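You operate a simulated robot arm through the tools that you are given. There is no shell and no other tool.

Carry out the task below with a simulated two-armed robot. There is one attempt and no reset: what you move stays moved.

## Task
Fit the grey brake pad and secure the brake fixture.
Fine: pad in the slot, then push the black pin in, swing the orange lever to HOLD, stand the green pin in the blue sleeve.

Only the result counts: the job must be done as asked and must still hold three seconds after the hand-in. Knocking over, shifting, dropping, spilling or breaking anything else fails it.

## Robot
Two 7-joint arms with fingered hands on one trunk that stands fixed in place. Base frame: the origin is at the foot of the trunk, x ahead of it, y to its left, z up; the work surface is at about z = 800. Units: mm, degrees, N and s.
The left shoulder is at [70, 139, 1033], the right one opposite. With the tool pointing down near the work surface each hand reaches from about 460 to 840 mm from the base axis, measured 20 degrees to its own side. Payload 3.9 kg a hand.
The tool frame of a hand sits at the grasp point between the pads (the TCP): z along the fingers, y along the line on which they close. The tips reach 29 mm beyond it. The gripper opens to 100 mm; its body begins 34 mm behind the TCP. The gripper is a hand of 5 fingers: y runs from the thumb to the fingers, the wrist lies at [-15, -105, -177] in the tool frame.
Orientation is told as [roll, pitch, yaw] about the base's x, y, z axes, in that order, counted from this pose: with the fingers straight down and the wrist toward the robot, the tool's x, y and z point along [0, 1, 0], [1, 0, 0] and [0, 0, -1] of the base frame.

## Interface
- The arms move only by the tool arm_command. It takes "left_series", "right_series" or both (then of equal length, played together; a hand with none holds still); each is one flat list of numbers, 6 for each row, row after row: the shift along the base's x, y, z in mm, then the turn, a rotation vector about the base's x, y, z in degrees. In form: [dx, dy, dz, rx, ry, rz, dx, dy, dz, rx, ry, rz, ...]. A call has 1 to 20 rows; each row is the pose to reach, as a shift and turn from the pose commanded when the call began. Each row takes 0.2 s and may step no farther than 50 mm and 8.6 degrees from the row before; otherwise, the whole call is refused. A pose out of reach is approached as far as the arm can. The call stops where the force on the tool passes 40 N (or 10 N more than at its start, if that is more) or the arm is blocked; 0.2 s more then pass. In this call time passes only in rows, and 0.2 s behind the last. It gives the time, the measured TCP pose, the force on the tool (base axes), the opening and the grip force at its end, in the units of the frame above (readings bear some noise), with the torque about the TCP (base axes, N m) and any sound that the robot's microphone picked up, and new pictures: "show" is both (left out), scene, wrist or none (wrist: the cameras of the hands that moved).
- Cameras (640 x 400 px; columns grow to the right, rows downward): "scene" is now at [134.6, 22.6, 1348.1]; the picture's right is [0.28, -0.96, 0.00], its down [-0.59, -0.17, -0.79] and it looks along [0.76, 0.22, -0.62] (base axes); focal length 338 px, centre (320, 200). "left" rides on the left gripper at [-66, -86, -121] in its tool frame; the picture's right is [-0.76, -0.31, 0.58], its down [0.59, -0.70, 0.40] and it looks along [0.28, 0.64, 0.71] (tool axes); focal length 247 px, centre (320, 200). "right" rides on the right gripper at [65, -86, -121] in its tool frame; the picture's right is [-0.76, 0.31, -0.58], its down [-0.59, -0.70, 0.40] and it looks along [-0.28, 0.64, 0.71] (tool axes); focal length 247 px, centre (320, 200). There is no depth. A picture from a camera that has moved, and an enlarged one, comes with that camera's place and axes in the base frame and with its lens.
- slide_trunk(by): slides the trunk up (or, below 0, down) by that many mm; the arms and the scene camera ride with it, the base frame stays. It gives what a move gives, with no picture.
- set_fingers(index, middle, ring, little, thumb_bend, thumb_turn, hand): sets how far each is bent, from 0 (flat) to 1 (curled in); at 0.3 the hand is open as for a grip, at 0.7 the pads meet at the TCP. One left out holds its place. A second passes; each finger stops where it meets its share of the squeeze, and holds until it gets a number again. It is the only way to open and close the hand. It gives what a move gives, with no picture; readings hold the bend of each and the force on index, middle, ring, little, thumb and palm. thumb_turn goes from beside the hand (0) to across from the fingers (1), as for a grip.
- head_to(pan, tilt): turns the head with the scene camera to pan (to the left, within 86 degrees either way) and tilt (down, from -29 to 69), counted from straight ahead of the robot. It gives what a move gives, and a new picture of the scene camera.
- close_up(camera, box): a new picture of the part [left, top, right, bottom] of that camera's present view, enlarged. No time passes.
- sign_off(): hands the job in; it is judged then, once.

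Places have to be worked out from the pictures, the camera data and where the tool is seen. Open the grippers and draw the arms clear of the work before you hand the job in, unless the task says otherwise.

The tools are called after "Call:" by a JSON object that holds its "name" and its "arguments". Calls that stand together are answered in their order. arm_command: Moves the arms, as the interface text tells. Its arguments: {"type":"object","properties":{"left_series":{"type":"array"},"right_series":{"type":"array"},"show":{"type":"string","enum":["both","scene","wrist","none"]}},"required":[]} The other tools are called the same way: slide_trunk (by) moves the trunk up or down; set_fingers (index, middle, ring, little, thumb_bend, thumb_turn, hand) moves the fingers one by one; head_to (pan, tilt) turns the head that bears the scene camera; close_up (camera, box) takes an enlarged picture of a part of a camera's view; sign_off () hands the job in.

At the start:

```text
clock: 0.0
left_tool_pos: [464.7, 376.6, 1104.9]
left_ee_rot: [-0.1, 0.0, 21.9]
left_wrist_force: [0.3, -0.5, -0.8]
left_torque: [-0.01, -0.01, 0.0]
left_opening: 99.6
left_gripper_force: 0.1
left_shape: jaw
left_bend: [0.3, 0.3, 0.3, 0.3, 0.3, 0.98]
left_finger forces: [0.0, 0.1, 0.0, 0.1, 0.0, 0.1]
right_tool_pos: [550.9, 0.2, 1096.5]
right_ee_rot: [0.1, -0.1, 21.6]
right_wrist_force: [-0.3, 0.2, 1.0]
right_torque: [0.01, -0.02, -0.02]
right_opening: 99.5
right_gripper_force: 0.1
right_shape: jaw
right_bend: [0.3, 0.3, 0.3, 0.3, 0.3, 0.98]
right_finger forces: [0.0, 0.0, 0.0, 0.1, 0.0, 0.1]
trunk travel left (down, up): [-675.0, 165.0]
head pan, tilt (commanded): [16.3, 38.1]
```

scene: 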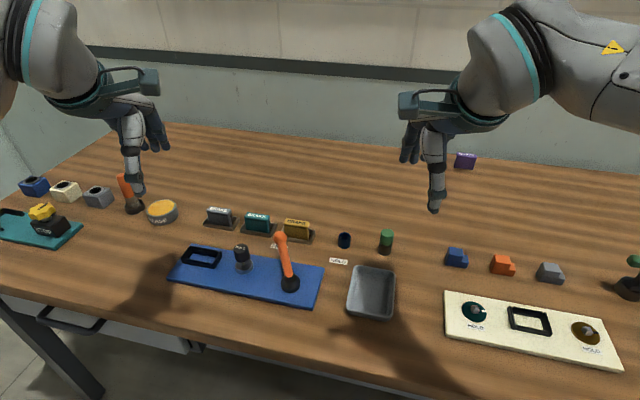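
right: 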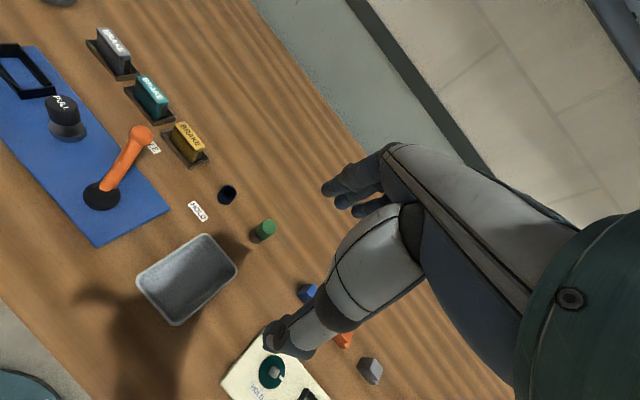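
left: 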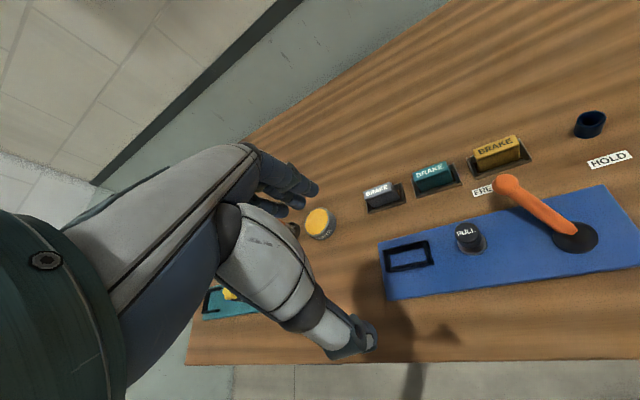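

I'll begin by looking closely at the blue fixture and the parts behind it to work out where things are.

Call:
{"name": "close_up", "arguments": {"camera": "scene", "box": [160, 190, 340, 310]}}

Call:
{"name": "close_up", "arguments": {"camera": "scene", "box": [260, 210, 420, 330]}}

Call:
{"name": "close_up", "arguments": {"camera": "left", "box": [340, 90, 640, 310]}}

Call:
{"name": "close_up", "arguments": {"camera": "right", "box": [0, 0, 320, 260]}}

```text
3.33 times, centred on (250, 250) of scene
camera zoom: at [134.6, 22.6, 1348.1], right [0.28, -0.96, 0.0], down [-0.59, -0.17, -0.79], along [0.76, 0.22, -0.62], focal length 1126 px, centre (553, 33)
```

zoom: 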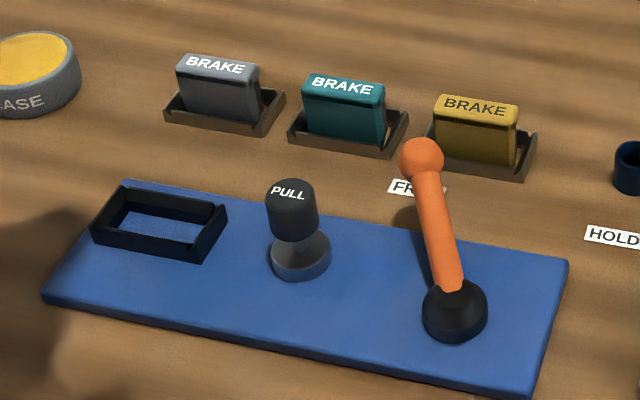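

```text
3.33 times, centred on (340, 270) of scene
camera zoom: at [134.6, 22.6, 1348.1], right [0.28, -0.96, 0.0], down [-0.59, -0.17, -0.79], along [0.76, 0.22, -0.62], focal length 1126 px, centre (253, -33)
```

zoom: 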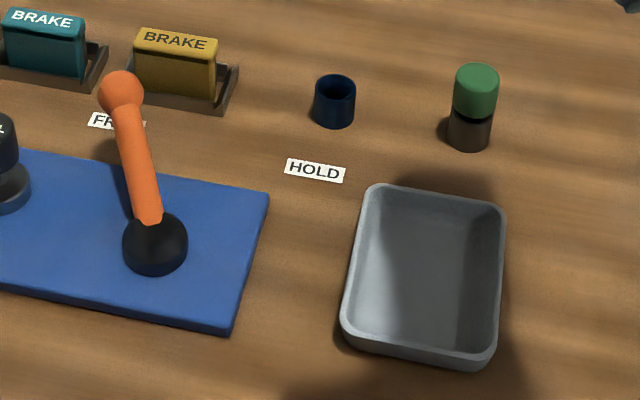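

```text
1.82 times, centred on (490, 200) of left
camera zoom: at [410.6, 283.0, 1223.8], right [0.0, -0.82, -0.58], down [-0.87, 0.29, -0.4], along [0.49, 0.5, -0.71], focal length 449 px, centre (11, 200)
```

zoom: 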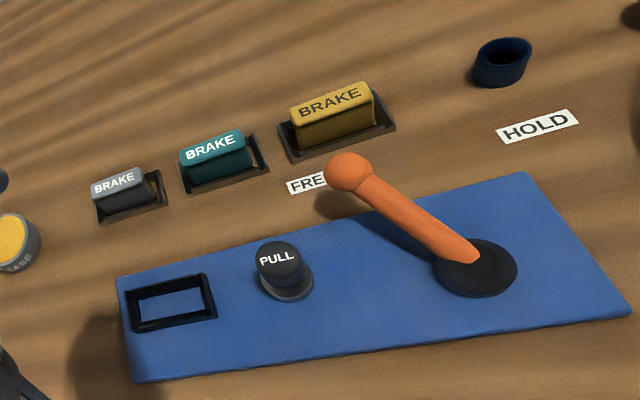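

```text
1.54 times, centred on (160, 130) of right
camera zoom: at [445.1, 29.8, 1215.5], right [0.56, -0.59, 0.58], down [-0.43, -0.81, -0.4], along [0.7, -0.03, -0.71], focal length 380 px, centre (566, 308)
```

zoom: 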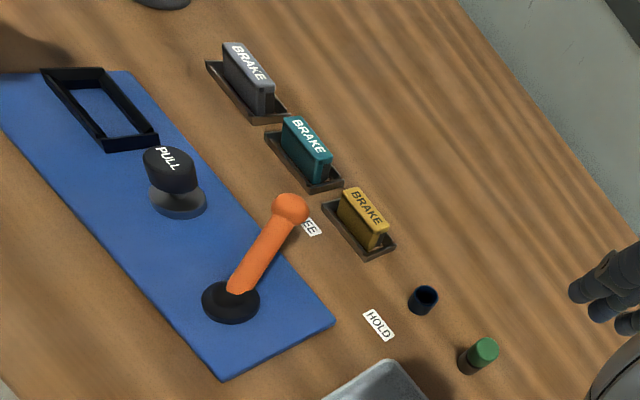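

The blue fixture has its slot near [532, 398], the PULL pin near [528, 300] and the lever hub near [518, 193], with the lever tip near [585, 240, 865]. I'll check the other objects on the table so I don't mistake one of them for the sleeve or the green pin.

Call:
{"name": "close_up", "arguments": {"camera": "scene", "box": [0, 160, 200, 270]}}

Call:
{"name": "close_up", "arguments": {"camera": "scene", "box": [430, 230, 640, 370]}}

Call:
{"name": "close_up", "arguments": {"camera": "scene", "box": [320, 215, 410, 270]}}

Call:
{"name": "close_up", "arguments": {"camera": "right", "box": [170, 160, 310, 260]}}

Call:
{"name": "close_up", "arguments": {"camera": "left", "box": [360, 170, 540, 300]}}

```text
3.20 times, centred on (100, 215) of scene
camera zoom: at [134.6, 22.6, 1348.1], right [0.28, -0.96, 0.0], down [-0.59, -0.17, -0.79], along [0.76, 0.22, -0.62], focal length 1081 px, centre (1024, 152)
```

zoom: 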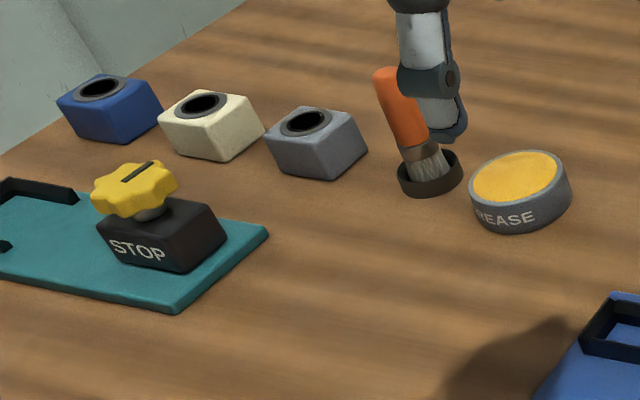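

```text
2.86 times, centred on (535, 300) of scene
camera zoom: at [134.6, 22.6, 1348.1], right [0.28, -0.96, 0.0], down [-0.59, -0.17, -0.79], along [0.76, 0.22, -0.62], focal length 965 px, centre (-294, -86)
```

zoom: 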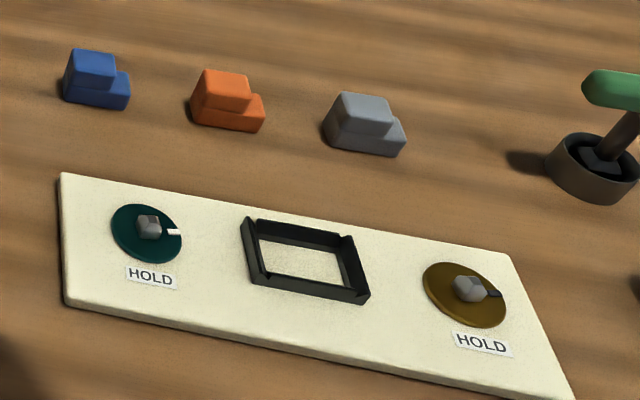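

```text
7.11 times, centred on (365, 242) of scene
camera zoom: at [134.6, 22.6, 1348.1], right [0.28, -0.96, 0.0], down [-0.59, -0.17, -0.79], along [0.76, 0.22, -0.62], focal length 2401 px, centre (0, -102)
```

zoom: 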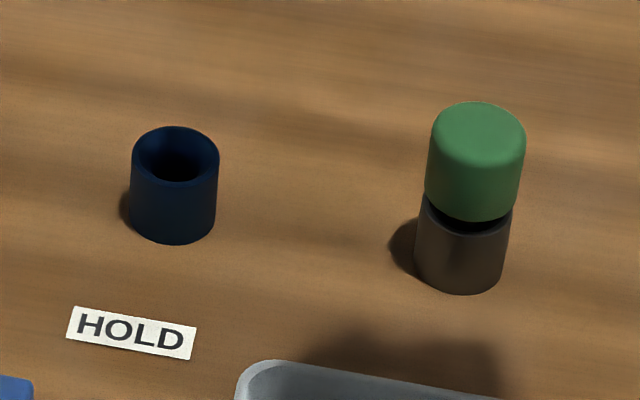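

```text
4.00 times, centred on (240, 210) of right
camera zoom: at [445.1, 29.8, 1215.5], right [0.56, -0.59, 0.58], down [-0.43, -0.81, -0.4], along [0.7, -0.03, -0.71], focal length 988 px, centre (640, 160)
```

zoom: 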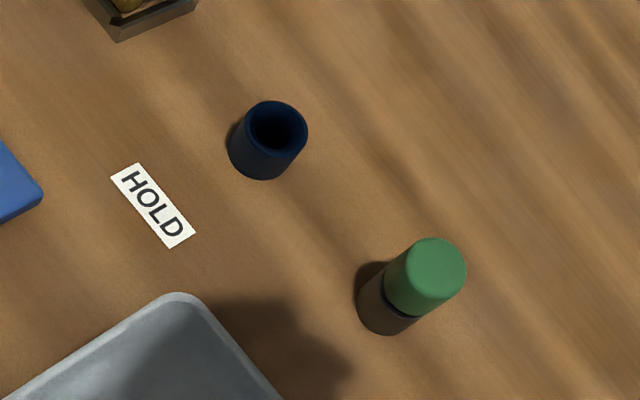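

```text
3.08 times, centred on (450, 235) of left
camera zoom: at [410.6, 283.0, 1223.8], right [0.0, -0.82, -0.58], down [-0.87, 0.29, -0.4], along [0.49, 0.5, -0.71], focal length 760 px, centre (-80, 92)
```

zoom: 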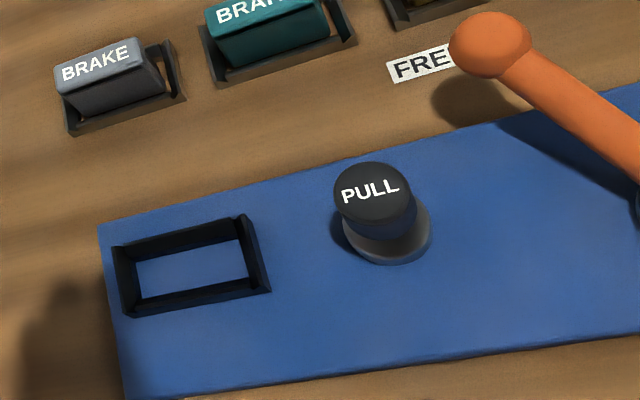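

The green pin stands in a dark holder and the empty dark-blue sleeve is near [665, 121]. Next I'll check the hand shape before planning grasps.

Call:
{"name": "close_up", "arguments": {"camera": "scene", "box": [30, 30, 220, 220]}}

Call:
{"name": "close_up", "arguments": {"camera": "scene", "box": [370, 50, 560, 240]}}

Call:
{"name": "close_up", "arguments": {"camera": "left", "box": [140, 120, 440, 390]}}

```text
2.11 times, centred on (125, 125) of scene
camera zoom: at [134.6, 22.6, 1348.1], right [0.28, -0.96, 0.0], down [-0.59, -0.17, -0.79], along [0.76, 0.22, -0.62], focal length 711 px, centre (730, 358)
```

zoom: 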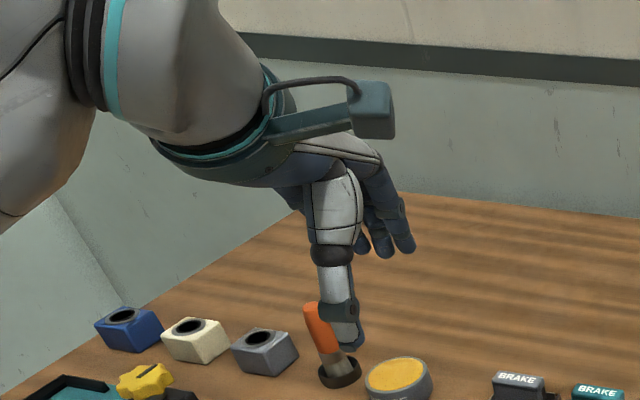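

```text
2.11 times, centred on (465, 145) of scene
camera zoom: at [134.6, 22.6, 1348.1], right [0.28, -0.96, 0.0], down [-0.59, -0.17, -0.79], along [0.76, 0.22, -0.62], focal length 711 px, centre (15, 316)
```

zoom: 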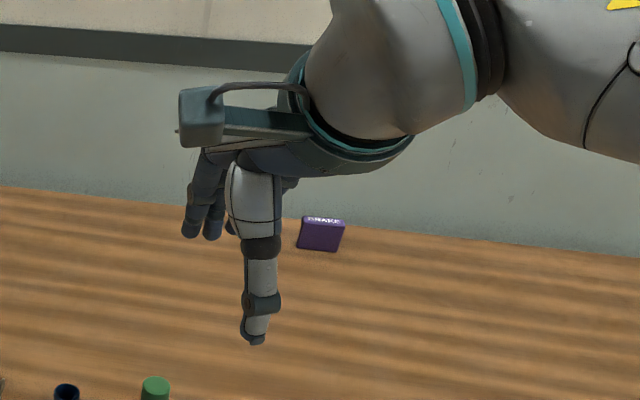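

```text
1.48 times, centred on (290, 255) of left
camera zoom: at [410.6, 283.0, 1223.8], right [0.0, -0.82, -0.58], down [-0.87, 0.29, -0.4], along [0.49, 0.5, -0.71], focal length 366 px, centre (364, 118)
```

zoom: 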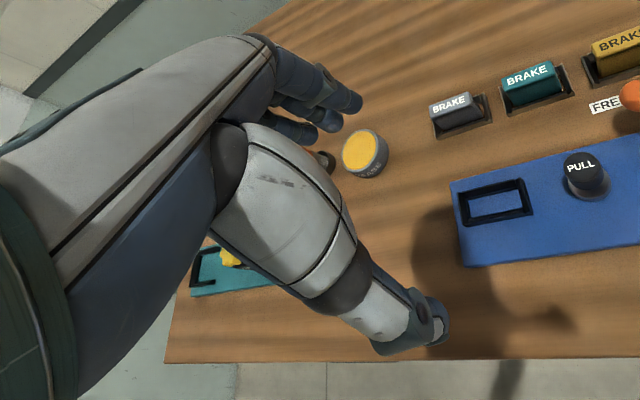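

The hand closes with the thumb on the robot side and the fingers on the far side, which suits the pad's thin direction. The grey pad top is near [653, 421, 839], so I'll bring the left hand above and short of it with yaw 0 for a better look.

Call:
{"name": "arm_command", "arguments": {"left_series": [27.55, 7.4, -27.5, 0, 0, -3.65, 55.1, 14.8, -55, 0, 0, -7.3, 82.65, 22.2, -82.5, 0, 0, -10.95, 110.2, 29.6, -110, 0, 0, -14.6, 137.75, 37, -137.4, 0, 0, -18.25, 165.3, 44.4, -164.9, 0, 0, -21.9], "show": "both"}}

```text
clock: 1.4
left_tool_pos: [575.6, 408.5, 995.2]
left_ee_rot: [-0.1, 0.0, 7.3]
left_wrist_force: [-0.1, -0.2, -0.3]
left_torque: [0.01, 0.03, 0.01]
left_opening: 99.9
left_gripper_force: 0.1
left_shape: jaw
left_bend: [0.3, 0.3, 0.3, 0.3, 0.3, 0.98]
left_finger forces: [0.0, 0.0, 0.1, 0.0, 0.0, 0.0]
left hand out of reach, approached as far as the arm can: row 5, 6
right_tool_pos: [551.0, 0.6, 1095.7]
right_ee_rot: [0.1, -0.1, 21.6]
right_wrist_force: [0.0, -0.1, -0.2]
right_torque: [0.0, -0.01, 0.0]
right_opening: 100.0
right_gripper_force: 0.0
right_shape: jaw
right_bend: [0.3, 0.3, 0.3, 0.3, 0.3, 0.98]
right_finger forces: [0.0, 0.0, 0.0, 0.0, 0.1, 0.0]
trunk travel left (down, up): [-675.0, 165.0]
head pan, tilt (commanded): [16.3, 38.1]
camera scene: at [135.1, 22.7, 1348.1], right [0.28, -0.96, 0.0], down [-0.59, -0.17, -0.79], along [0.76, 0.22, -0.62], focal length 338 px, centre (320, 200)
camera left: at [497.7, 332.6, 1114.0], right [-0.21, -0.79, -0.58], down [-0.77, 0.49, -0.4], along [0.6, 0.36, -0.71], focal length 247 px, centre (320, 200)
```

scene: 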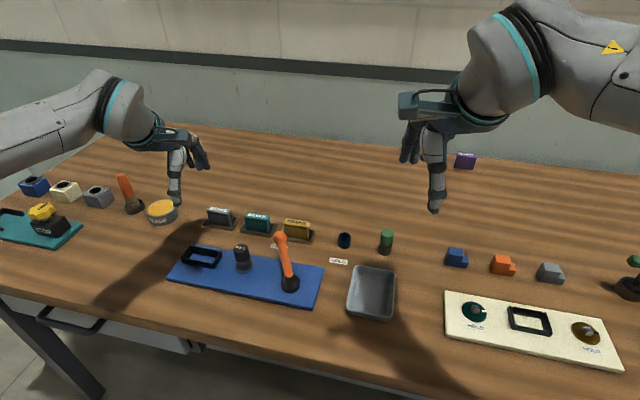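
left: 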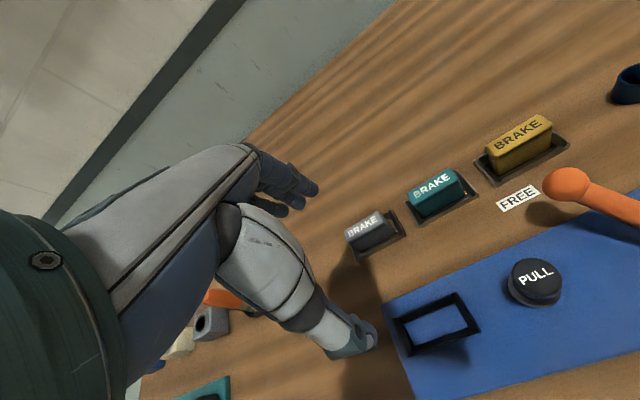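

The arm stopped at the fourth row because the last two were out of reach, probably from the wrist's yaw and bend at that height. I'll descend first and then move forward in small steps to find what it can reach.

Call:
{"name": "arm_command", "arguments": {"left_series": [0, 0, -40, 0, 0, 0, 0, 0, -80, 0, 0, 0, 15, 2, -90, 0, 0, 0, 30, 4, -90, 0, 0, 0, 45, 6, -90, 0, 0, 0], "show": "wrist"}}

```text
clock: 2.6
left_tool_pos: [620.0, 416.9, 903.3]
left_ee_rot: [-0.1, -0.1, 7.3]
left_wrist_force: [0.4, 0.5, -0.1]
left_torque: [0.0, 0.03, -0.01]
left_opening: 99.8
left_gripper_force: 0.0
left_shape: jaw
left_bend: [0.3, 0.3, 0.3, 0.3, 0.3, 0.98]
left_finger forces: [0.0, 0.0, 0.1, 0.1, 0.0, 0.0]
right_tool_pos: [551.2, 0.5, 1095.3]
right_ee_rot: [0.1, 0.0, 21.7]
right_wrist_force: [-0.1, 0.6, 0.2]
right_torque: [-0.01, 0.01, 0.02]
right_opening: 99.7
right_gripper_force: 0.0
right_shape: jaw
right_bend: [0.3, 0.3, 0.3, 0.3, 0.3, 0.98]
right_finger forces: [0.0, 0.0, 0.0, 0.0, 0.0, 0.0]
trunk travel left (down, up): [-675.0, 165.0]
head pan, tilt (commanded): [16.3, 38.1]
camera left: at [543.3, 340.2, 1023.2], right [-0.21, -0.79, -0.58], down [-0.77, 0.49, -0.4], along [0.6, 0.36, -0.71], focal length 247 px, centre (320, 200)
```

left: 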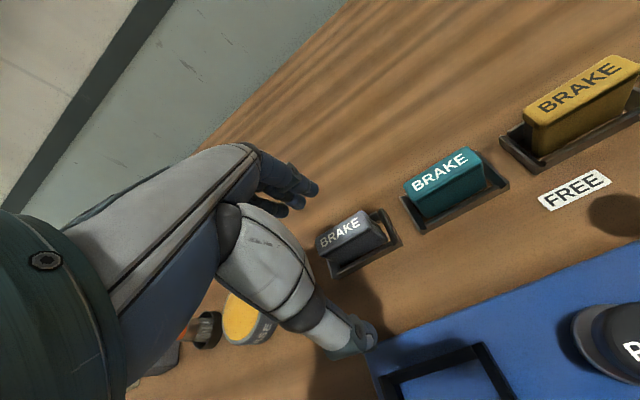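

Descending first worked, and the hand is now at [620, 417, 903] with the grey pad in view. I'll zoom in on the pad and its tray to measure its orientation and size.

Call:
{"name": "close_up", "arguments": {"camera": "left", "box": [290, 180, 430, 290]}}

Call:
{"name": "close_up", "arguments": {"camera": "scene", "box": [150, 170, 290, 270]}}

```text
3.64 times, centred on (360, 235) of left
camera zoom: at [543.3, 340.2, 1023.2], right [-0.21, -0.79, -0.58], down [-0.77, 0.49, -0.4], along [0.6, 0.36, -0.71], focal length 898 px, centre (174, 73)
```

zoom: 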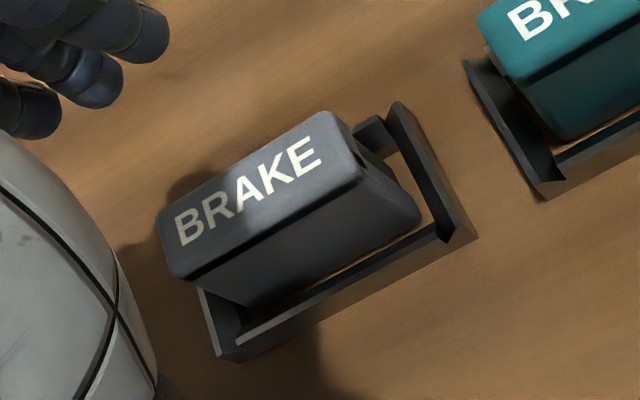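

```text
4.00 times, centred on (220, 220) of scene
camera zoom: at [135.3, 22.3, 1348.0], right [0.28, -0.96, 0.0], down [-0.59, -0.17, -0.79], along [0.76, 0.22, -0.62], focal length 1351 px, centre (720, 120)
```

zoom: 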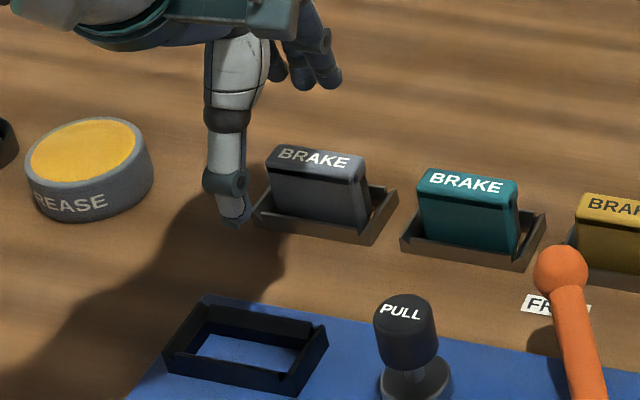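

The pad measures about 55 by 19 mm, centred near [651, 421] with its top at z 839 and a yaw of about +1.6°. I'll move above it and match that yaw.

Call:
{"name": "arm_command", "arguments": {"left_series": [15, 2, -5, 0, 0, -2.8, 31, 4.5, -10, 0, 0, -5.7], "show": "both"}}

```text
clock: 3.2
left_tool_pos: [627.4, 418.3, 902.6]
left_ee_rot: [-0.1, -0.1, 5.8]
left_wrist_force: [-0.6, -0.4, -0.1]
left_torque: [0.02, 0.0, 0.0]
left_opening: 99.7
left_gripper_force: 0.0
left_shape: jaw
left_bend: [0.3, 0.3, 0.3, 0.3, 0.3, 0.98]
left_finger forces: [0.0, 0.0, 0.1, 0.0, 0.0, 0.0]
left hand out of reach, approached as far as the arm can: row 1, 2
right_tool_pos: [549.5, 0.1, 1097.5]
right_ee_rot: [0.1, -0.1, 21.7]
right_wrist_force: [0.1, -0.4, 0.5]
right_torque: [-0.01, 0.02, 0.01]
right_opening: 99.9
right_gripper_force: 0.2
right_shape: jaw
right_bend: [0.3, 0.3, 0.3, 0.3, 0.3, 0.98]
right_finger forces: [0.1, 0.0, 0.0, 0.0, 0.1, 0.1]
trunk travel left (down, up): [-675.0, 165.0]
head pan, tilt (commanded): [16.3, 38.1]
camera scene: at [134.2, 22.5, 1348.2], right [0.28, -0.96, 0.0], down [-0.59, -0.17, -0.79], along [0.76, 0.22, -0.62], focal length 338 px, centre (320, 200)
camera left: at [547.8, 342.9, 1021.0], right [-0.23, -0.78, -0.58], down [-0.76, 0.51, -0.4], along [0.61, 0.35, -0.71], focal length 247 px, centre (320, 200)
```

scene: 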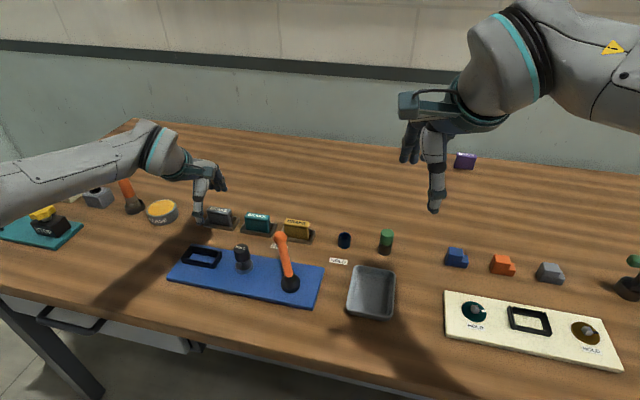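
left: 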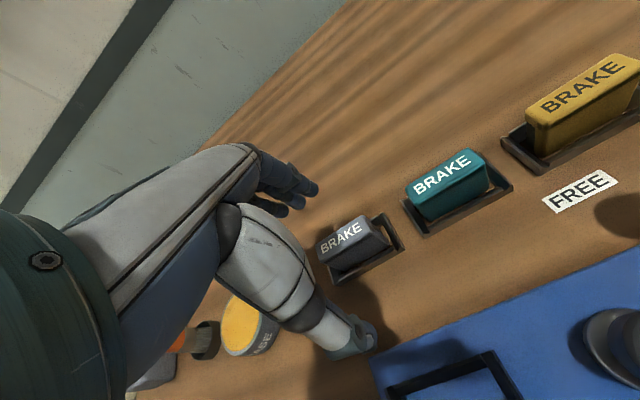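

Reach improves as the wrist drops relative to the shoulder, so raising the trunk should help. I'll slide it up 100 mm; both arms rise with it and stay clear of everything.

Call:
{"name": "slide_trunk", "arguments": {"by": 100}}

```text
clock: 4.5
left_tool_pos: [627.5, 419.3, 1001.4]
left_ee_rot: [-0.1, 0.0, 5.9]
left_wrist_force: [0.5, -1.0, 0.6]
left_torque: [0.01, -0.02, 0.02]
left_opening: 99.7
left_gripper_force: 0.0
left_shape: jaw
left_bend: [0.3, 0.3, 0.3, 0.3, 0.3, 0.98]
left_finger forces: [0.0, 0.0, 0.0, 0.0, 0.0, 0.0]
right_tool_pos: [551.1, 0.2, 1195.5]
right_ee_rot: [0.1, -0.1, 21.7]
right_wrist_force: [-0.1, -0.1, -0.3]
right_torque: [0.01, 0.0, -0.02]
right_opening: 99.8
right_gripper_force: 0.0
right_shape: jaw
right_bend: [0.3, 0.3, 0.3, 0.3, 0.3, 0.98]
right_finger forces: [0.0, 0.0, 0.0, 0.0, 0.0, 0.0]
trunk travel left (down, up): [-775.0, 65.0]
head pan, tilt (commanded): [16.3, 38.1]
```

The left hand is now at z 1001. I'll descend straight down first, then go forward and take out the yaw.

Call:
{"name": "arm_command", "arguments": {"left_series": [0, 0, -48, 0, 0, 0, 0, 0, -96, 0, 0, 0, 8, 0, -106, 0, 0, -1.4, 16, 1, -106, 0, 0, -2.8, 23.5, 2, -106, 0, 0, -4.2], "show": "both"}}

```text
clock: 5.7
left_tool_pos: [650.4, 420.9, 892.6]
left_ee_rot: [-0.1, -0.1, 1.8]
left_wrist_force: [0.7, 0.0, -0.2]
left_torque: [-0.01, 0.0, -0.03]
left_opening: 99.9
left_gripper_force: 0.0
left_shape: jaw
left_bend: [0.3, 0.3, 0.3, 0.3, 0.3, 0.98]
left_finger forces: [0.0, 0.1, 0.0, 0.1, 0.0, 0.1]
right_tool_pos: [551.8, -0.7, 1195.4]
right_ee_rot: [0.0, -0.2, 21.7]
right_wrist_force: [-0.4, -0.6, -0.8]
right_torque: [-0.01, 0.02, 0.03]
right_opening: 99.9
right_gripper_force: 0.0
right_shape: jaw
right_bend: [0.3, 0.3, 0.3, 0.3, 0.3, 0.98]
right_finger forces: [0.0, 0.0, 0.1, 0.1, 0.0, 0.0]
trunk travel left (down, up): [-775.0, 65.0]
head pan, tilt (commanded): [16.3, 38.1]
camera scene: at [135.0, 22.6, 1448.1], right [0.28, -0.96, 0.0], down [-0.59, -0.17, -0.79], along [0.76, 0.22, -0.62], focal length 338 px, centre (320, 200)
camera left: at [566.0, 350.6, 1014.0], right [-0.28, -0.77, -0.58], down [-0.72, 0.57, -0.4], along [0.63, 0.3, -0.71], focal length 247 px, centre (320, 200)
```

scene: 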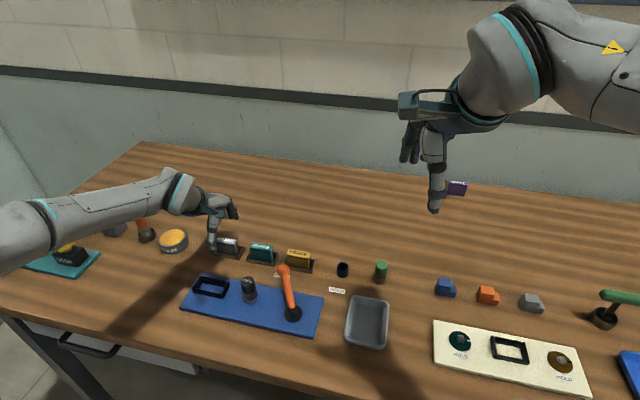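
left: 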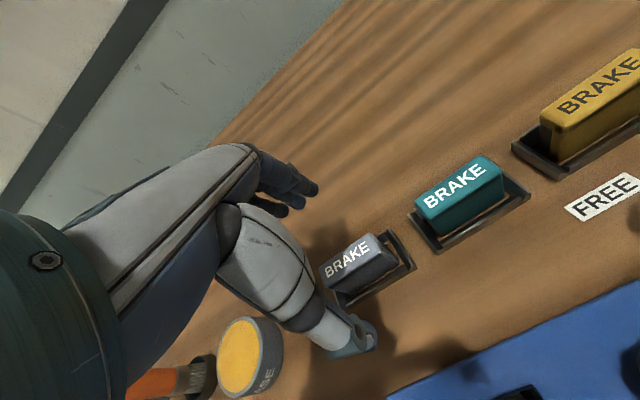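

The hand is at [650, 421, 893] with yaw 1.8. I'll zoom in to check the pad lines up with the grasp centre before descending.

Call:
{"name": "close_up", "arguments": {"camera": "left", "box": [270, 190, 430, 310]}}

Call:
{"name": "close_up", "arguments": {"camera": "scene", "box": [130, 160, 290, 280]}}

```text
3.33 times, centred on (350, 250) of left
camera zoom: at [566.0, 350.6, 1014.0], right [-0.28, -0.77, -0.58], down [-0.72, 0.57, -0.4], along [0.63, 0.3, -0.71], focal length 823 px, centre (220, 33)
```

zoom: 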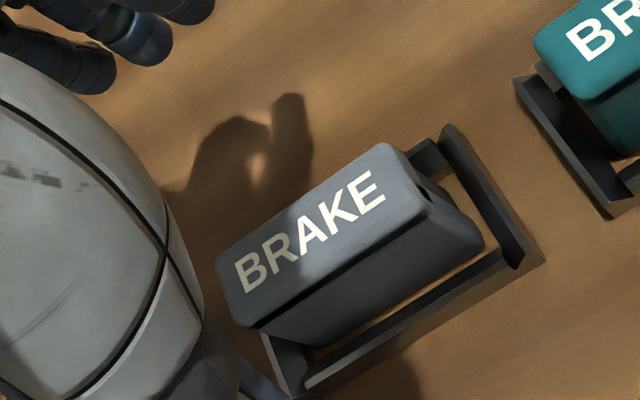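

```text
3.33 times, centred on (210, 220) of scene
camera zoom: at [135.0, 22.6, 1448.1], right [0.28, -0.96, 0.0], down [-0.59, -0.17, -0.79], along [0.76, 0.22, -0.62], focal length 1126 px, centre (687, 133)
```

zoom: 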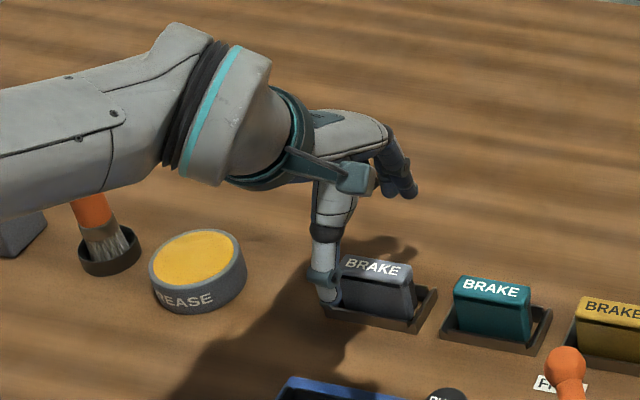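

The pad top is centred at [650, 421] with a yaw near 2.4°, which matches the hand. I'll descend to about z 843 so the fingers straddle the pad's upper part.

Call:
{"name": "arm_command", "arguments": {"left_series": [0, 0, -20, 0, 0, 0, 0, 0, -38, 0, 0, 0.3, 0, 0, -49, 0, 0, 0.5], "show": "both"}}

```text
clock: 6.5
left_tool_pos: [651.2, 419.2, 845.0]
left_ee_rot: [-0.2, -0.1, 2.2]
left_wrist_force: [-0.7, 0.6, 0.1]
left_torque: [0.0, 0.0, -0.06]
left_opening: 100.0
left_gripper_force: 0.1
left_shape: jaw
left_bend: [0.3, 0.3, 0.3, 0.3, 0.3, 0.98]
left_finger forces: [0.0, 0.1, 0.1, 0.0, 0.0, 0.0]
right_tool_pos: [550.3, 0.7, 1195.4]
right_ee_rot: [0.0, -0.1, 21.6]
right_wrist_force: [0.2, 0.0, 0.2]
right_torque: [0.01, 0.03, 0.03]
right_opening: 99.7
right_gripper_force: 0.1
right_shape: jaw
right_bend: [0.3, 0.3, 0.3, 0.3, 0.3, 0.98]
right_finger forces: [0.1, 0.0, 0.0, 0.1, 0.1, 0.0]
trunk travel left (down, up): [-775.0, 65.0]
head pan, tilt (commanded): [16.3, 38.1]
camera scene: at [134.7, 22.7, 1448.1], right [0.28, -0.96, 0.0], down [-0.59, -0.17, -0.79], along [0.76, 0.22, -0.62], focal length 338 px, centre (320, 200)
camera left: at [566.7, 350.3, 966.0], right [-0.28, -0.77, -0.58], down [-0.72, 0.56, -0.4], along [0.63, 0.31, -0.71], focal length 247 px, centre (320, 200)
```

scene: 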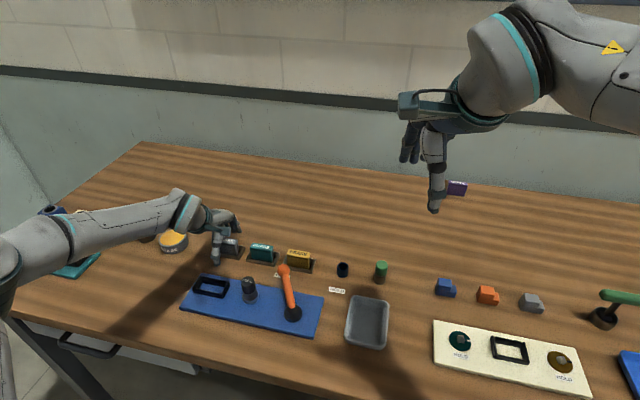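
left: 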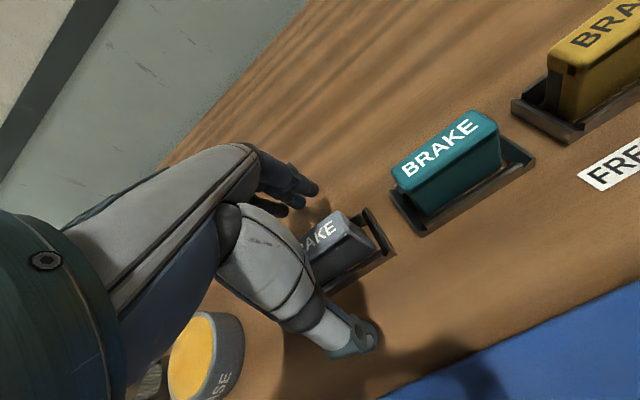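

The hand straddles the pad without contact, at z 845. I'll close partway to check that the fingers come in symmetrically.

Call:
{"name": "set_fingers", "arguments": {"hand": "left", "index": 0.52, "middle": 0.52, "ring": 0.52, "little": 0.52, "thumb_bend": 0.52}}

Call:
{"name": "close_up", "arguments": {"camera": "left", "box": [200, 150, 420, 380]}}

Call:
{"name": "close_up", "arguments": {"camera": "scene", "box": [170, 190, 290, 290]}}

```text
clock: 7.5
left_tool_pos: [649.6, 420.0, 847.6]
left_ee_rot: [-0.2, 0.0, 2.3]
left_wrist_force: [0.1, 0.3, -1.2]
left_torque: [-0.02, -0.04, 0.01]
left_opening: 45.6
left_gripper_force: 0.0
left_shape: fingers
left_bend: [0.52, 0.52, 0.52, 0.52, 0.52, 0.98]
left_finger forces: [0.1, 0.0, 0.1, 0.1, 0.1, 0.1]
right_tool_pos: [549.7, 0.6, 1195.5]
right_ee_rot: [0.0, -0.2, 21.7]
right_wrist_force: [-0.5, -0.6, 0.2]
right_torque: [0.0, 0.04, 0.01]
right_opening: 99.8
right_gripper_force: 0.1
right_shape: jaw
right_bend: [0.3, 0.3, 0.3, 0.3, 0.3, 0.98]
right_finger forces: [0.0, 0.0, 0.0, 0.0, 0.0, 0.1]
trunk travel left (down, up): [-775.0, 65.0]
head pan, tilt (commanded): [16.3, 38.1]
```

```text
1.74 times, centred on (310, 265) of left
camera zoom: at [566.5, 350.0, 966.0], right [-0.28, -0.77, -0.58], down [-0.72, 0.56, -0.4], along [0.63, 0.31, -0.71], focal length 430 px, centre (337, 87)
```

zoom: 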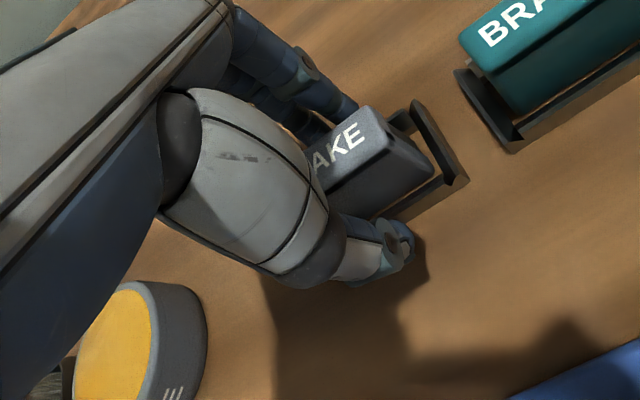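

```text
4.00 times, centred on (230, 240) of scene
camera zoom: at [134.6, 22.6, 1448.1], right [0.28, -0.96, 0.0], down [-0.59, -0.17, -0.79], along [0.76, 0.22, -0.62], focal length 1351 px, centre (680, 40)
```

zoom: 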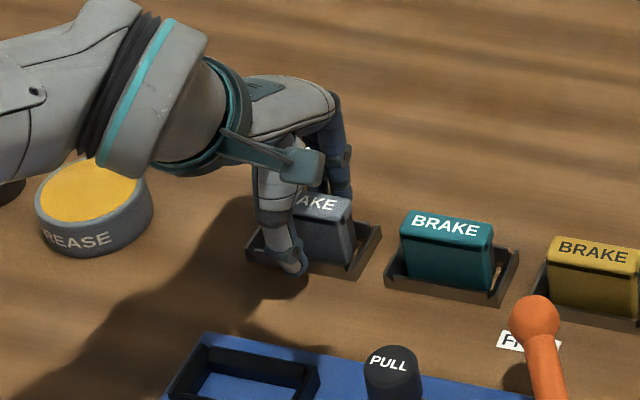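

At bend 0.52 the opening is 45.6 mm and nothing touches, with the fingers spread over the pad. I'll close fully to grip it.

Call:
{"name": "set_fingers", "arguments": {"hand": "left", "index": 0.7, "middle": 0.7, "ring": 0.7, "little": 0.7, "thumb_bend": 0.7}}

Call:
{"name": "close_up", "arguments": {"camera": "left", "box": [200, 150, 420, 380]}}

Call:
{"name": "close_up", "arguments": {"camera": "scene", "box": [170, 190, 290, 290]}}

```text
clock: 8.5
left_tool_pos: [649.5, 419.4, 846.7]
left_ee_rot: [-0.1, -0.1, 2.3]
left_wrist_force: [2.4, 1.5, 2.5]
left_torque: [0.02, -0.04, -0.1]
left_opening: 16.1
left_gripper_force: 7.2
left_shape: fingers
left_bend: [0.66, 0.67, 0.68, 0.7, 0.65, 0.97]
left_finger forces: [3.8, 3.1, 1.6, 0.0, 5.8, 0.0]
right_tool_pos: [550.8, -0.0, 1195.6]
right_ee_rot: [0.1, -0.1, 21.7]
right_wrist_force: [0.7, -0.5, -0.6]
right_torque: [-0.06, 0.05, 0.01]
right_opening: 99.8
right_gripper_force: 0.0
right_shape: jaw
right_bend: [0.3, 0.3, 0.3, 0.3, 0.3, 0.98]
right_finger forces: [0.0, 0.1, 0.0, 0.0, 0.0, 0.0]
trunk travel left (down, up): [-775.0, 65.0]
head pan, tilt (commanded): [16.3, 38.1]
```

```text
1.74 times, centred on (310, 265) of left
camera zoom: at [566.7, 349.9, 966.3], right [-0.28, -0.77, -0.58], down [-0.72, 0.56, -0.4], along [0.63, 0.31, -0.71], focal length 430 px, centre (337, 87)
```

zoom: 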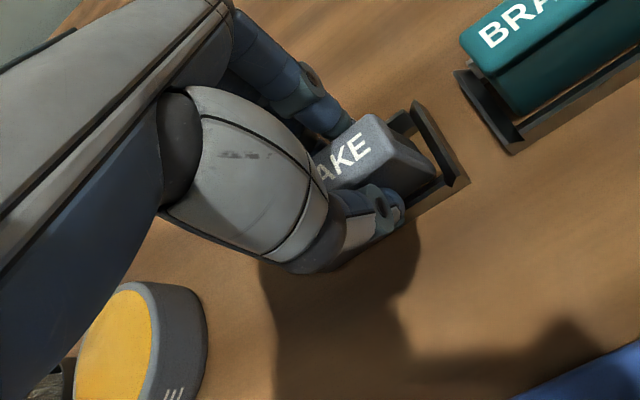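

```text
4.00 times, centred on (230, 240) of scene
camera zoom: at [134.7, 22.4, 1448.1], right [0.28, -0.96, 0.0], down [-0.59, -0.17, -0.79], along [0.76, 0.22, -0.62], focal length 1351 px, centre (680, 40)
```

zoom: 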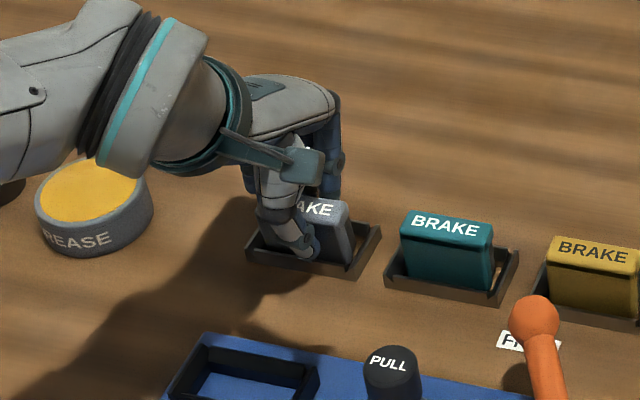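

The grip is light: thumb 5.8 N, the first three fingers carrying load, and the little finger past the pad's end. I'll raise the bend targets on the loaded fingers and relax the little finger before lifting.

Call:
{"name": "set_fingers", "arguments": {"hand": "left", "index": 0.76, "middle": 0.76, "ring": 0.76, "little": 0.6, "thumb_bend": 0.76}}

Call:
{"name": "close_up", "arguments": {"camera": "left", "box": [270, 190, 430, 310]}}

```text
clock: 9.5
left_tool_pos: [651.3, 419.7, 845.8]
left_ee_rot: [-0.1, -0.1, 2.1]
left_wrist_force: [7.1, 1.9, 2.9]
left_torque: [0.02, -0.29, -0.24]
left_opening: 14.7
left_gripper_force: 19.2
left_shape: fingers
left_bend: [0.74, 0.73, 0.74, 0.6, 0.64, 0.96]
left_finger forces: [9.7, 7.3, 5.8, 0.0, 15.0, 0.0]
right_tool_pos: [552.3, 0.8, 1195.1]
right_ee_rot: [0.1, -0.1, 21.6]
right_wrist_force: [0.4, 0.2, -0.2]
right_torque: [0.05, -0.01, -0.02]
right_opening: 99.7
right_gripper_force: 0.1
right_shape: jaw
right_bend: [0.3, 0.3, 0.3, 0.3, 0.3, 0.98]
right_finger forces: [0.0, 0.0, 0.0, 0.0, 0.0, 0.0]
trunk travel left (down, up): [-775.0, 65.0]
head pan, tilt (commanded): [16.3, 38.1]
```

```text
3.33 times, centred on (350, 250) of left
camera zoom: at [567.4, 350.0, 965.8], right [-0.28, -0.77, -0.58], down [-0.72, 0.56, -0.4], along [0.63, 0.31, -0.71], focal length 823 px, centre (220, 33)
```

zoom: 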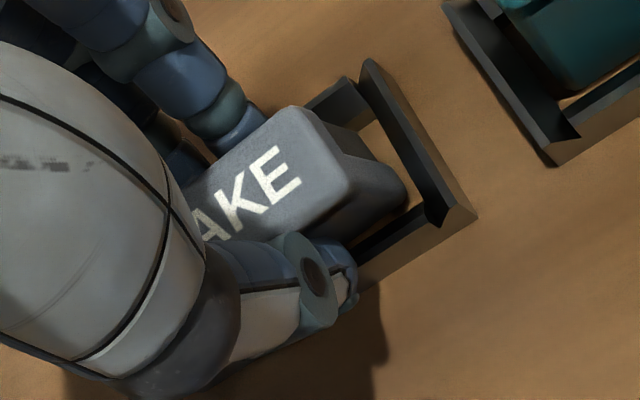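

Grip force is now 19 N, with a slight sideways load as the pad rests against its tray. I'll lift straight up and see how it hangs.

Call:
{"name": "arm_command", "arguments": {"left_series": [0, 0, 10, 0, 0, 0, 0, 0, 25, 0, 0, 0, 0, 0, 45, 0, 0, 0, 0, 0, 65, 0, 0, 0], "show": "both"}}

Call:
{"name": "close_up", "arguments": {"camera": "left", "box": [270, 190, 430, 310]}}

Call:
{"name": "close_up", "arguments": {"camera": "scene", "box": [170, 170, 290, 270]}}

```text
clock: 10.5
left_tool_pos: [649.5, 419.6, 909.6]
left_ee_rot: [-0.1, -0.2, 2.3]
left_wrist_force: [-0.5, 0.2, -1.8]
left_torque: [-0.03, -0.02, -0.01]
left_opening: 14.7
left_gripper_force: 13.6
left_shape: fingers
left_bend: [0.74, 0.74, 0.75, 0.6, 0.65, 0.94]
left_finger forces: [9.2, 3.2, 1.1, 0.1, 14.0, 0.1]
right_tool_pos: [550.5, 0.5, 1196.7]
right_ee_rot: [0.1, -0.1, 21.7]
right_wrist_force: [0.0, -0.6, 0.2]
right_torque: [0.01, -0.03, -0.01]
right_opening: 99.7
right_gripper_force: 0.0
right_shape: jaw
right_bend: [0.3, 0.3, 0.3, 0.3, 0.3, 0.98]
right_finger forces: [0.0, 0.0, 0.0, 0.1, 0.0, 0.0]
trunk travel left (down, up): [-775.0, 65.0]
head pan, tilt (commanded): [16.3, 38.1]
camera scene: at [134.1, 22.1, 1448.1], right [0.28, -0.96, 0.0], down [-0.59, -0.17, -0.79], along [0.76, 0.22, -0.62], focal length 338 px, centre (320, 200)
camera left: at [565.7, 349.9, 1029.1], right [-0.27, -0.77, -0.58], down [-0.73, 0.56, -0.4], along [0.63, 0.31, -0.71], focal length 247 px, centre (320, 200)
```

scene: 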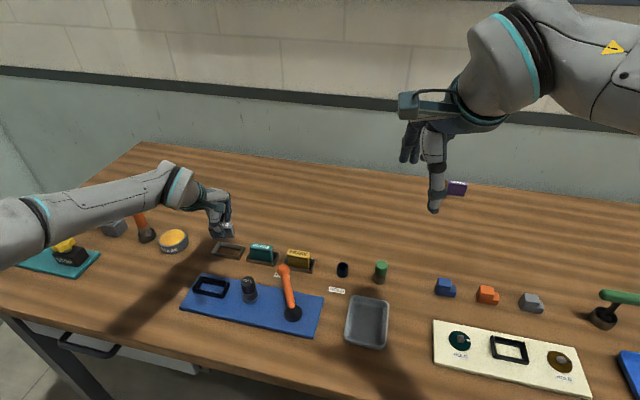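
left: 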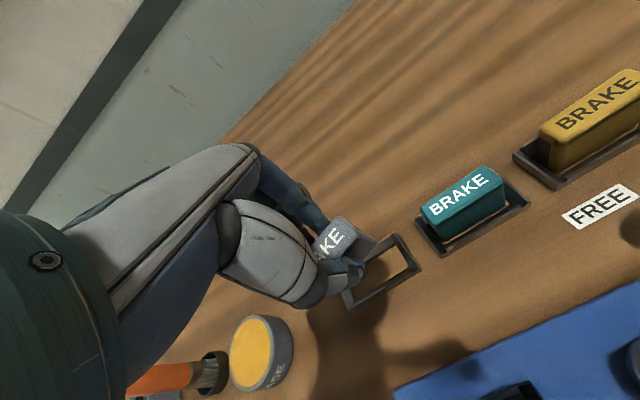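

```text
3.33 times, centred on (350, 250) of left
camera zoom: at [565.7, 349.9, 1029.1], right [-0.27, -0.77, -0.58], down [-0.73, 0.56, -0.4], along [0.63, 0.31, -0.71], focal length 823 px, centre (220, 33)
```

zoom: 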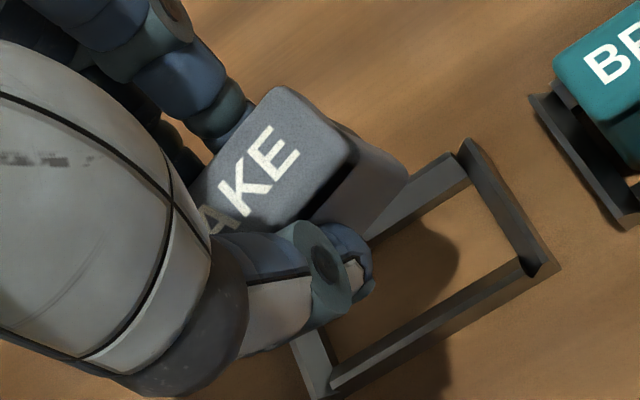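

```text
4.00 times, centred on (230, 220) of scene
camera zoom: at [134.1, 22.1, 1448.1], right [0.28, -0.96, 0.0], down [-0.59, -0.17, -0.79], along [0.76, 0.22, -0.62], focal length 1351 px, centre (680, 120)
```

zoom: 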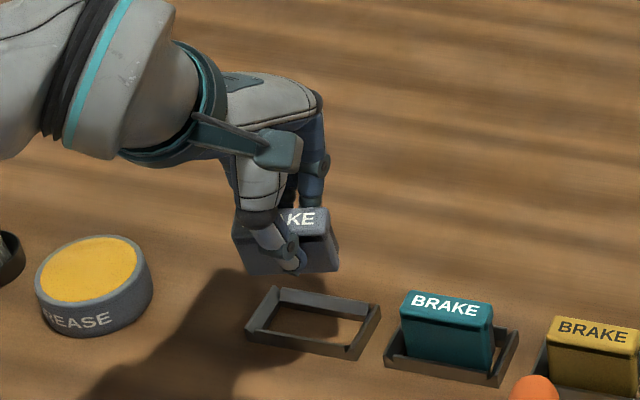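

The pad came up, but it looks turned in the grip and the load has shifted to the index finger. I'll zoom in tighter to work out how it is tilted.

Call:
{"name": "close_up", "arguments": {"camera": "left", "box": [305, 205, 375, 265]}}

Call:
{"name": "close_up", "arguments": {"camera": "scene", "box": [195, 205, 265, 255]}}

```text
6.67 times, centred on (340, 235) of left
camera zoom: at [565.7, 349.9, 1029.1], right [-0.27, -0.77, -0.58], down [-0.73, 0.56, -0.4], along [0.63, 0.31, -0.71], focal length 1646 px, centre (187, -33)
```

zoom: 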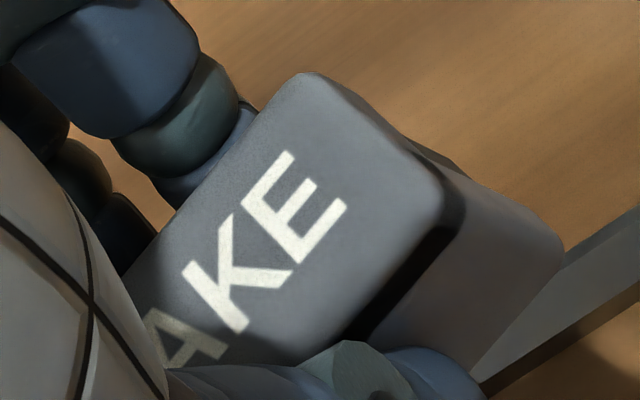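

```text
8.00 times, centred on (230, 230) of scene
camera zoom: at [134.1, 22.1, 1448.1], right [0.28, -0.96, 0.0], down [-0.59, -0.17, -0.79], along [0.76, 0.22, -0.62], focal length 2702 px, centre (1040, -40)
```

zoom: 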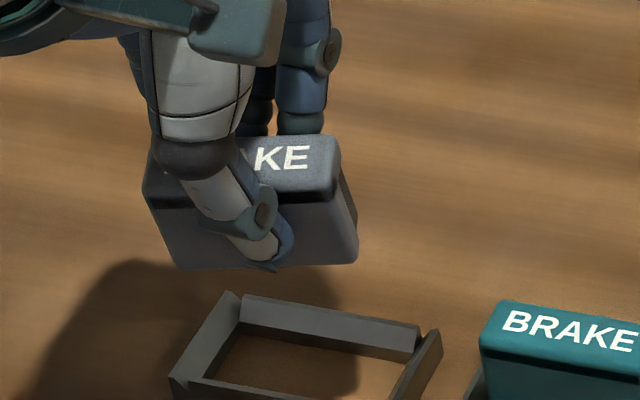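

Triangulating its corners, the pad has tilted about 17° toward the robot and yawed about 15° in the grip, so it would not fit the slot like this. I'll stand it on the clear table around [512, 500], press it flat and regrip it with balanced fingers.

Call:
{"name": "arm_command", "arguments": {"left_series": [-28, 16, 0, 0, 0, 1.2, -56, 32, 0, 0, 0, 2.4, -84, 48, 0, 0, 0, 3.6, -112, 64, 0, 0, 0, 4.8, -138, 80, 0, 0, 0, 6], "show": "both"}}

Call:
{"name": "close_up", "arguments": {"camera": "scene", "box": [100, 200, 240, 300]}}

```text
clock: 11.7
left_tool_pos: [513.6, 498.7, 913.8]
left_ee_rot: [0.0, -0.3, 8.0]
left_wrist_force: [-1.2, -0.1, -1.5]
left_torque: [-0.02, -0.04, 0.0]
left_opening: 14.8
left_gripper_force: 14.5
left_shape: fingers
left_bend: [0.74, 0.74, 0.75, 0.6, 0.66, 0.94]
left_finger forces: [9.7, 3.6, 0.8, 0.1, 14.5, 0.0]
right_tool_pos: [549.4, -1.7, 1196.1]
right_ee_rot: [0.2, -0.2, 21.7]
right_wrist_force: [0.3, 0.2, 0.5]
right_torque: [0.01, -0.03, 0.01]
right_opening: 99.7
right_gripper_force: 0.1
right_shape: jaw
right_bend: [0.3, 0.3, 0.3, 0.3, 0.3, 0.98]
right_finger forces: [0.0, 0.0, 0.0, 0.0, 0.0, 0.0]
trunk travel left (down, up): [-775.0, 65.0]
head pan, tilt (commanded): [16.3, 38.1]
camera scene: at [133.6, 20.6, 1448.2], right [0.28, -0.96, 0.0], down [-0.59, -0.17, -0.79], along [0.76, 0.22, -0.62], focal length 338 px, centre (320, 200)
camera left: at [436.6, 420.3, 1033.7], right [-0.19, -0.79, -0.58], down [-0.78, 0.48, -0.4], along [0.6, 0.37, -0.71], focal length 247 px, centre (320, 200)
```

scene: 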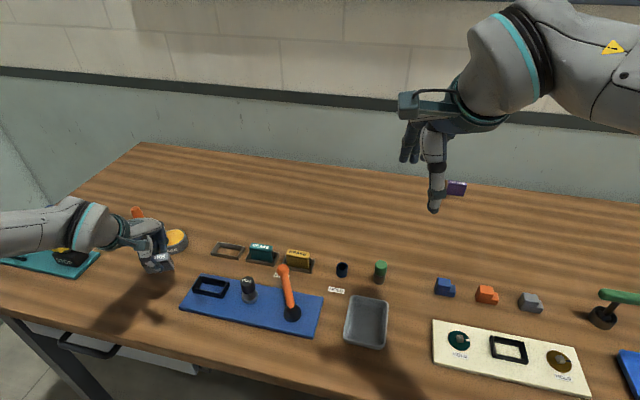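
left: 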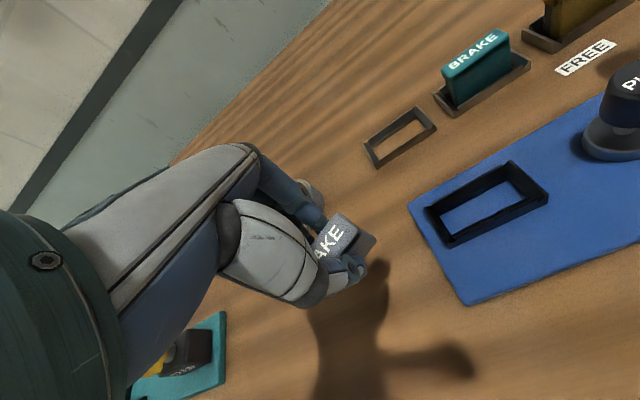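

```text
4.00 times, centred on (170, 250) of scene
camera zoom: at [133.6, 20.6, 1448.2], right [0.28, -0.96, 0.0], down [-0.59, -0.17, -0.79], along [0.76, 0.22, -0.62], focal length 1351 px, centre (920, 0)
```

zoom: 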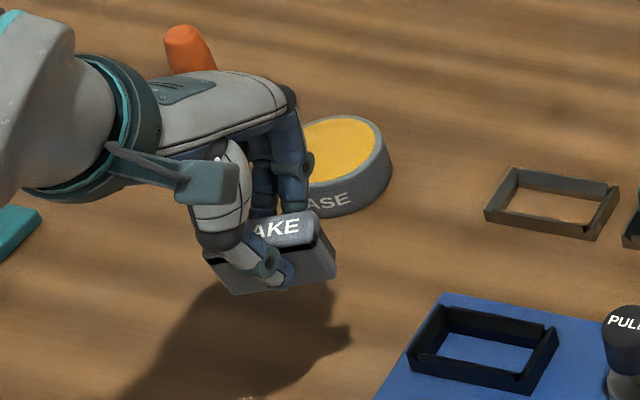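

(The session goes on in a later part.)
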